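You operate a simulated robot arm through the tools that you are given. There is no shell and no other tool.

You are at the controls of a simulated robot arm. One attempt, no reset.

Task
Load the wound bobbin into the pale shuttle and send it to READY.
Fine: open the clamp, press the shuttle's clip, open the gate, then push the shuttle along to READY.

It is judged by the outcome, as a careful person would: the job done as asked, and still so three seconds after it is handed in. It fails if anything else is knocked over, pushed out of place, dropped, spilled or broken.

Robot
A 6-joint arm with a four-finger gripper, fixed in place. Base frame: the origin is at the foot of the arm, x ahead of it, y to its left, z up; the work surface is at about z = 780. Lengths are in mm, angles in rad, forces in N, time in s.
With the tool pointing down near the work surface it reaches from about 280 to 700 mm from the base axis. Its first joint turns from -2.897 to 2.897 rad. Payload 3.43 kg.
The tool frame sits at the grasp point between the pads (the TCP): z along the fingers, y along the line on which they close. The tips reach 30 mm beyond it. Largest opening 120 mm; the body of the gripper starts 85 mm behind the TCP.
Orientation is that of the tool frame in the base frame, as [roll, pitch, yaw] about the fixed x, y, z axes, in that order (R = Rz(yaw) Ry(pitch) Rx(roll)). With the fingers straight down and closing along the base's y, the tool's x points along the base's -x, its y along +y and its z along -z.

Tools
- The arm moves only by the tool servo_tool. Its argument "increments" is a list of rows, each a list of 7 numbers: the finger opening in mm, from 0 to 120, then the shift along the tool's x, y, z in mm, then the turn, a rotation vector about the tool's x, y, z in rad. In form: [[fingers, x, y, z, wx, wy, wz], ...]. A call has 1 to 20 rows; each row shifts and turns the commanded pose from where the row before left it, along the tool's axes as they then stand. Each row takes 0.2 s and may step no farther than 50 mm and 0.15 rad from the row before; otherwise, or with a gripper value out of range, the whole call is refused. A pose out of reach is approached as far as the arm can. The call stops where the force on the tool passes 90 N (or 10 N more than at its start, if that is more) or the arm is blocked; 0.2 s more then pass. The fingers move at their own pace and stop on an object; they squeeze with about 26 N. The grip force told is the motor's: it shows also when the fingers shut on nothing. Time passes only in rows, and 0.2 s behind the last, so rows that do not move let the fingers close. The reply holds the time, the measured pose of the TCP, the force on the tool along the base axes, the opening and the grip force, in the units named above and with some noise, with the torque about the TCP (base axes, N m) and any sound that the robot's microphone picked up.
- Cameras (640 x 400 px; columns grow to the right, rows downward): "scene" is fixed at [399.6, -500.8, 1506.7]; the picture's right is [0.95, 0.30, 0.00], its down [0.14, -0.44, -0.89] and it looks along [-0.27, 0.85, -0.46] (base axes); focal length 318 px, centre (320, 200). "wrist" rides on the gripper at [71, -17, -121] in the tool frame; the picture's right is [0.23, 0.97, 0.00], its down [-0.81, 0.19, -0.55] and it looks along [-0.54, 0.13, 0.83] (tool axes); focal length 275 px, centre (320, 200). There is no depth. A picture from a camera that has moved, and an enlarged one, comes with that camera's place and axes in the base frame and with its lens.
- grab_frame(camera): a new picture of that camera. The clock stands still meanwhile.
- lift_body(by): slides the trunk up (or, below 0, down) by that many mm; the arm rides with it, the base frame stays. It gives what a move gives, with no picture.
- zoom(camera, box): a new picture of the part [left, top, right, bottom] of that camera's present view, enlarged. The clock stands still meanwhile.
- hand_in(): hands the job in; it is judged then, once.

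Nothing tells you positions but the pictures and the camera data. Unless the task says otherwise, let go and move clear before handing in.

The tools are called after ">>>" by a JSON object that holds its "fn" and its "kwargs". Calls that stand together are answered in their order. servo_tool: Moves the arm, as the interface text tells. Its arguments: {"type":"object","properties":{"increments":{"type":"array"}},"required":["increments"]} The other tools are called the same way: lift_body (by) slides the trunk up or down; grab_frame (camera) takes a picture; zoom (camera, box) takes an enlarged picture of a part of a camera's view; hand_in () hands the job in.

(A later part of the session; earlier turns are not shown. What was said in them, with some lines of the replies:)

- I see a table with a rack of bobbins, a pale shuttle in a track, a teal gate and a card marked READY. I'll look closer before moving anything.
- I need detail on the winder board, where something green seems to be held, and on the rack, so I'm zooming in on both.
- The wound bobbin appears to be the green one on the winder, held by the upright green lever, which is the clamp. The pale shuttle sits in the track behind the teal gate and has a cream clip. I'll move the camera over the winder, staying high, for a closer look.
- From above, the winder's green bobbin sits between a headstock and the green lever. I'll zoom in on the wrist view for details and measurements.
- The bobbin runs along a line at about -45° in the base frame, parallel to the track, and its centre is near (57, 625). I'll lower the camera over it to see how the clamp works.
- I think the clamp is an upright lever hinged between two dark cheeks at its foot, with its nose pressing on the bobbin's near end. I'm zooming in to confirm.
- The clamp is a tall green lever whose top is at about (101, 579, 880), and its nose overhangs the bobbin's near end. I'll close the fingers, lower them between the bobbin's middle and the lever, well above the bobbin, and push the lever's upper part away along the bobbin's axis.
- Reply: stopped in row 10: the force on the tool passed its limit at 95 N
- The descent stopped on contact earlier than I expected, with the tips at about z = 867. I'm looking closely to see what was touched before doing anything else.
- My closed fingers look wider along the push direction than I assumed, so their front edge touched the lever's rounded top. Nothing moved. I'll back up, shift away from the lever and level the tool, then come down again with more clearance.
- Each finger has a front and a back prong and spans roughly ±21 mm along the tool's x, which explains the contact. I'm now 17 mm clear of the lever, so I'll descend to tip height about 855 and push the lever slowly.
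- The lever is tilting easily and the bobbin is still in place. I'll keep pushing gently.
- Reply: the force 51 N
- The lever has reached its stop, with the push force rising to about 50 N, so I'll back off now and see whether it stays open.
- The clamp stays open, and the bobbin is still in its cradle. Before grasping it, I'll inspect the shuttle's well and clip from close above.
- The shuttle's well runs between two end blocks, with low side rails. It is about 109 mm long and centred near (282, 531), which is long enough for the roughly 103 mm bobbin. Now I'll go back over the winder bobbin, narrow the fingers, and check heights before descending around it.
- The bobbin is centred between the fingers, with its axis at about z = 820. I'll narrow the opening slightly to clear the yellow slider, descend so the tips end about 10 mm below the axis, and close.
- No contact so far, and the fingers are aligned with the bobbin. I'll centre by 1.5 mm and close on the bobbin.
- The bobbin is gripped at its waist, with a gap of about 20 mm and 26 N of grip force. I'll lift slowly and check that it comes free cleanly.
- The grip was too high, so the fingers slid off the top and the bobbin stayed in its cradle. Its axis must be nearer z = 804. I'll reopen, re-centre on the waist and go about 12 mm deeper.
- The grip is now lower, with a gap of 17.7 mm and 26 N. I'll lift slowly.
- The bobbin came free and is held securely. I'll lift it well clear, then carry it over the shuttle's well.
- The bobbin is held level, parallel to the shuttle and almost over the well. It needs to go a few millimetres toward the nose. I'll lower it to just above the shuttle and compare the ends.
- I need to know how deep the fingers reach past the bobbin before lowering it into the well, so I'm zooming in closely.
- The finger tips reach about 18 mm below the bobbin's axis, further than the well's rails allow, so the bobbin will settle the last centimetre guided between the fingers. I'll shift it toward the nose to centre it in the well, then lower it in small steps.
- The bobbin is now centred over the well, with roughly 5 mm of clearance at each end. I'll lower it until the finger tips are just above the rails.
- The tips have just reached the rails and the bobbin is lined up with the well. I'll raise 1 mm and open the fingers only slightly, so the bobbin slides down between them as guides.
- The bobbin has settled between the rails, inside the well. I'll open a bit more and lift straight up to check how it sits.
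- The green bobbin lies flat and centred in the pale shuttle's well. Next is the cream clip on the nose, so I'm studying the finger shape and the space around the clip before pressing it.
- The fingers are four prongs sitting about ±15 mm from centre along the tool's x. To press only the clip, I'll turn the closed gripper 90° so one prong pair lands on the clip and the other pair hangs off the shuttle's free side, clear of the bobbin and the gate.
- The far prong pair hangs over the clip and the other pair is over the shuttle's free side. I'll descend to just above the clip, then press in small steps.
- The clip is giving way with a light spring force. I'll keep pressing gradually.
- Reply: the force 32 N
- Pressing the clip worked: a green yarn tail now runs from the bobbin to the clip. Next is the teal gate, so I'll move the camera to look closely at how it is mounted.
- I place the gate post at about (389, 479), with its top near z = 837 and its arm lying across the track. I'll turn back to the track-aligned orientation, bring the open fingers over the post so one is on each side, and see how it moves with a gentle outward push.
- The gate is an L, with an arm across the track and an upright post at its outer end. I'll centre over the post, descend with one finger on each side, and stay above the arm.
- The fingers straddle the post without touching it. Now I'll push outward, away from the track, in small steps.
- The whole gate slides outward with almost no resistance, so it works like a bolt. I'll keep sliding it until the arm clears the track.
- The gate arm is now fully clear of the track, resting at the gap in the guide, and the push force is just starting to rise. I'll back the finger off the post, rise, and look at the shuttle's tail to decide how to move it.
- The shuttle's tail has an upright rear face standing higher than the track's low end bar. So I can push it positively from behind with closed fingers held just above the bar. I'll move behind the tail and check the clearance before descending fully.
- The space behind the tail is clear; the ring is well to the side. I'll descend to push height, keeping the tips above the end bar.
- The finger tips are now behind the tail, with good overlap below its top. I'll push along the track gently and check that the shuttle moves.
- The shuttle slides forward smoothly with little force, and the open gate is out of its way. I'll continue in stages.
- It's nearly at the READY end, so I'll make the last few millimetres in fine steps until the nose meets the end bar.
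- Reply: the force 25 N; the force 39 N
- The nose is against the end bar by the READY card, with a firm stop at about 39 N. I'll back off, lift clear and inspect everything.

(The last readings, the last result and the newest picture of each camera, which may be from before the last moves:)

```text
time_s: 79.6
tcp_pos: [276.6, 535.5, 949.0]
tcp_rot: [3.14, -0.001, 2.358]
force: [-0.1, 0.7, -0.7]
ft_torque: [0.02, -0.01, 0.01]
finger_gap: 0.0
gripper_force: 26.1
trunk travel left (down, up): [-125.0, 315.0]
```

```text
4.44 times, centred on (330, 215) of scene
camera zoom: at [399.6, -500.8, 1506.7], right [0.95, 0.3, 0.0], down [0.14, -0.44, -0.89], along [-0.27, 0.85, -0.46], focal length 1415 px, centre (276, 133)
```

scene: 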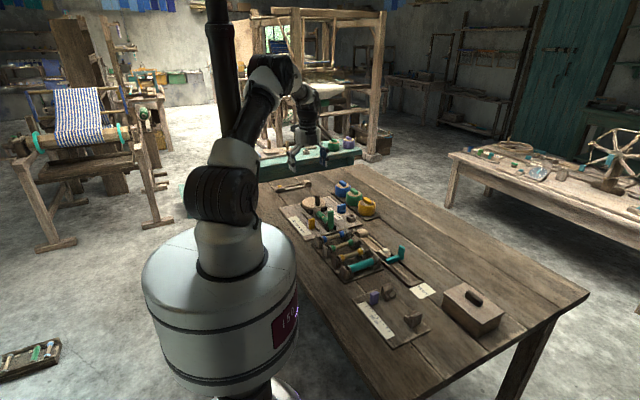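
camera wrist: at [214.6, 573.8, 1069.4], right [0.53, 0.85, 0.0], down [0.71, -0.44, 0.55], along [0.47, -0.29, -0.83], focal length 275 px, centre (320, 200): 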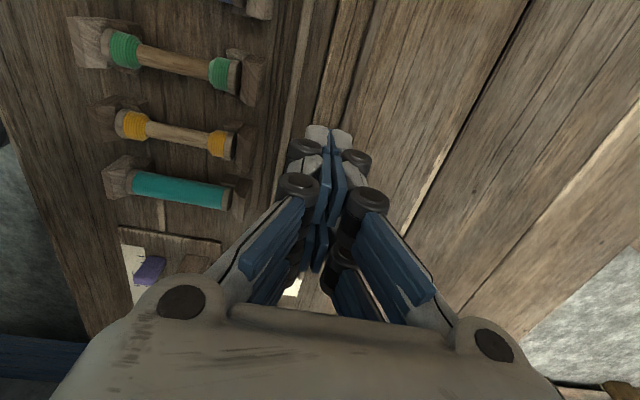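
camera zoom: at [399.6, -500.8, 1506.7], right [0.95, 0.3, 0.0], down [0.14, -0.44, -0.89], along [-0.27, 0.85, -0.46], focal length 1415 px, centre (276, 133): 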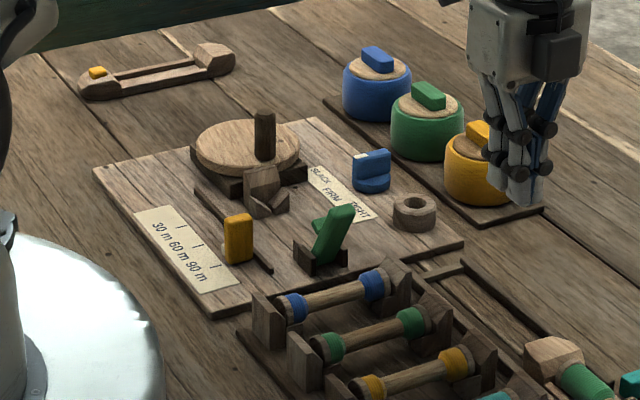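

The shuttle with the green bobbin sits at the READY end. The gate and clamp are open, and everything else looks untouched. I'll take one last close look and move the arm clear.

>>> {"fn": "servo_tool", "kwargs": {"increments": [[0, 10, 0, -30, 0, 0, 0], [0, 20, 0, -30, 0, 0, 0], [0, 20, 0, -30, 0, 0, 0], [0, 0, 0, 0, 0, 0, 0]]}}

>>> {"fn": "zoom", "kwargs": {"camera": "scene", "box": [390, 250, 430, 285]}}

>>> {"fn": "zoom", "kwargs": {"camera": "wrist", "box": [220, 120, 420, 310]}}

>>> {"fn": "grab_frame", "kwargs": {"camera": "scene"}}

```text
time_s: 80.6
tcp_pos: [242.3, 570.4, 1039.1]
tcp_rot: [3.139, -0.001, 2.358]
force: [-0.2, 0.0, -1.3]
ft_torque: [0.03, 0.01, 0.0]
finger_gap: 0.0
gripper_force: 26.0
trunk travel left (down, up): [-125.0, 315.0]
```

```text
11.43 times, centred on (410, 268) of scene
camera zoom: at [399.6, -500.8, 1506.7], right [0.95, 0.3, 0.0], down [0.14, -0.44, -0.89], along [-0.27, 0.85, -0.46], focal length 3639 px, centre (-709, -571)
```

zoom: 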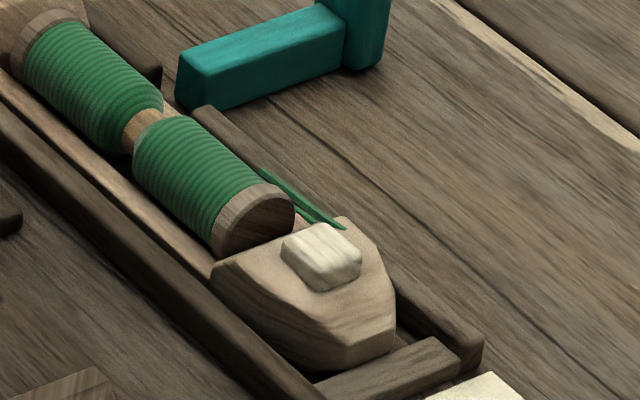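

```text
2.11 times, centred on (320, 215) of wrist
camera zoom: at [180.9, 608.3, 1159.0], right [0.53, 0.85, 0.0], down [0.71, -0.44, 0.55], along [0.47, -0.29, -0.83], focal length 580 px, centre (320, 168)
```

zoom: 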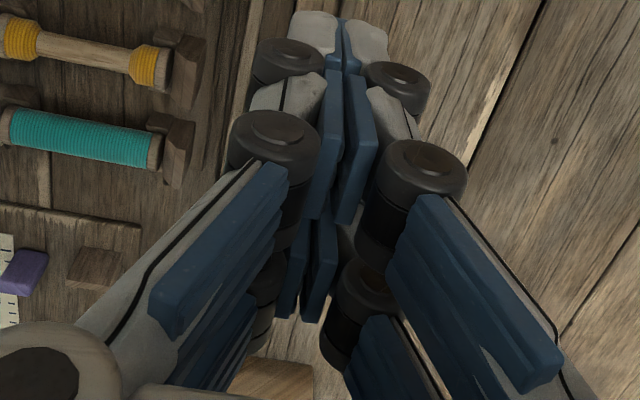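

```text
taken
```

scene: 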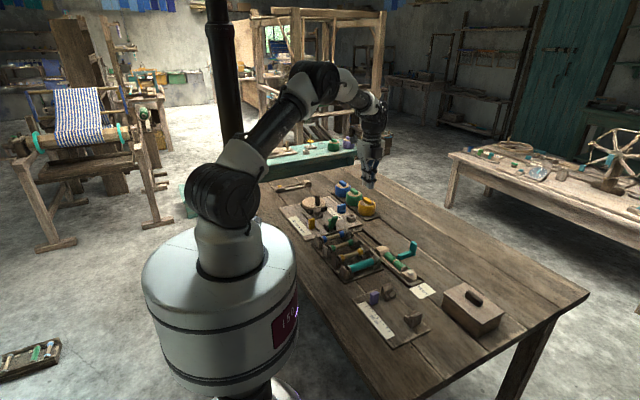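

The wound green bobbin lies in the pale shuttle with its yarn tail clipped, and the shuttle's nose is against the READY end bar. The gate and clamp are open, nothing else has been disturbed, and the arm is clear, so I'm handing in.

>>> {"fn": "hand_in", "kwargs": {}}

```text
The job is handed in.
```

The wound green bobbin is loaded in the pale shuttle, and the shuttle is at the READY end of its track. I handed the job in; no verdict came back.

- **Which bobbin:** I took the "wound bobbin" to be the green one held in the winder's clamp. There was also a fully wound teal bobbin in the rack, which I left alone.
- **Clamp:** the green lever is tilted back to its stop and has stayed open. On the way, my first approach touched the top of the lever and stopped at the force limit; nothing moved.
- **Bobbin transfer:** my first grip was too high and slid off with the bobbin still in its cradle; the second, lower grip held. I released it about 12 mm above the floor of the shuttle's well, guided between the fingers, and it settled flat.
- **Clip:** I pressed it down until it stopped, at about 32 N. No click was reported, but a green yarn tail now runs from the bobbin to the clip. The clip itself still sits slightly proud.
- **Gate:** the teal gate slid sideways and is fully clear of the track.
- **Shuttle:** I pushed it from behind until its nose met the end bar beside the READY card, and it stayed there after I backed off.

In the last pictures the rest of the bench looked undisturbed, and the arm is well clear.
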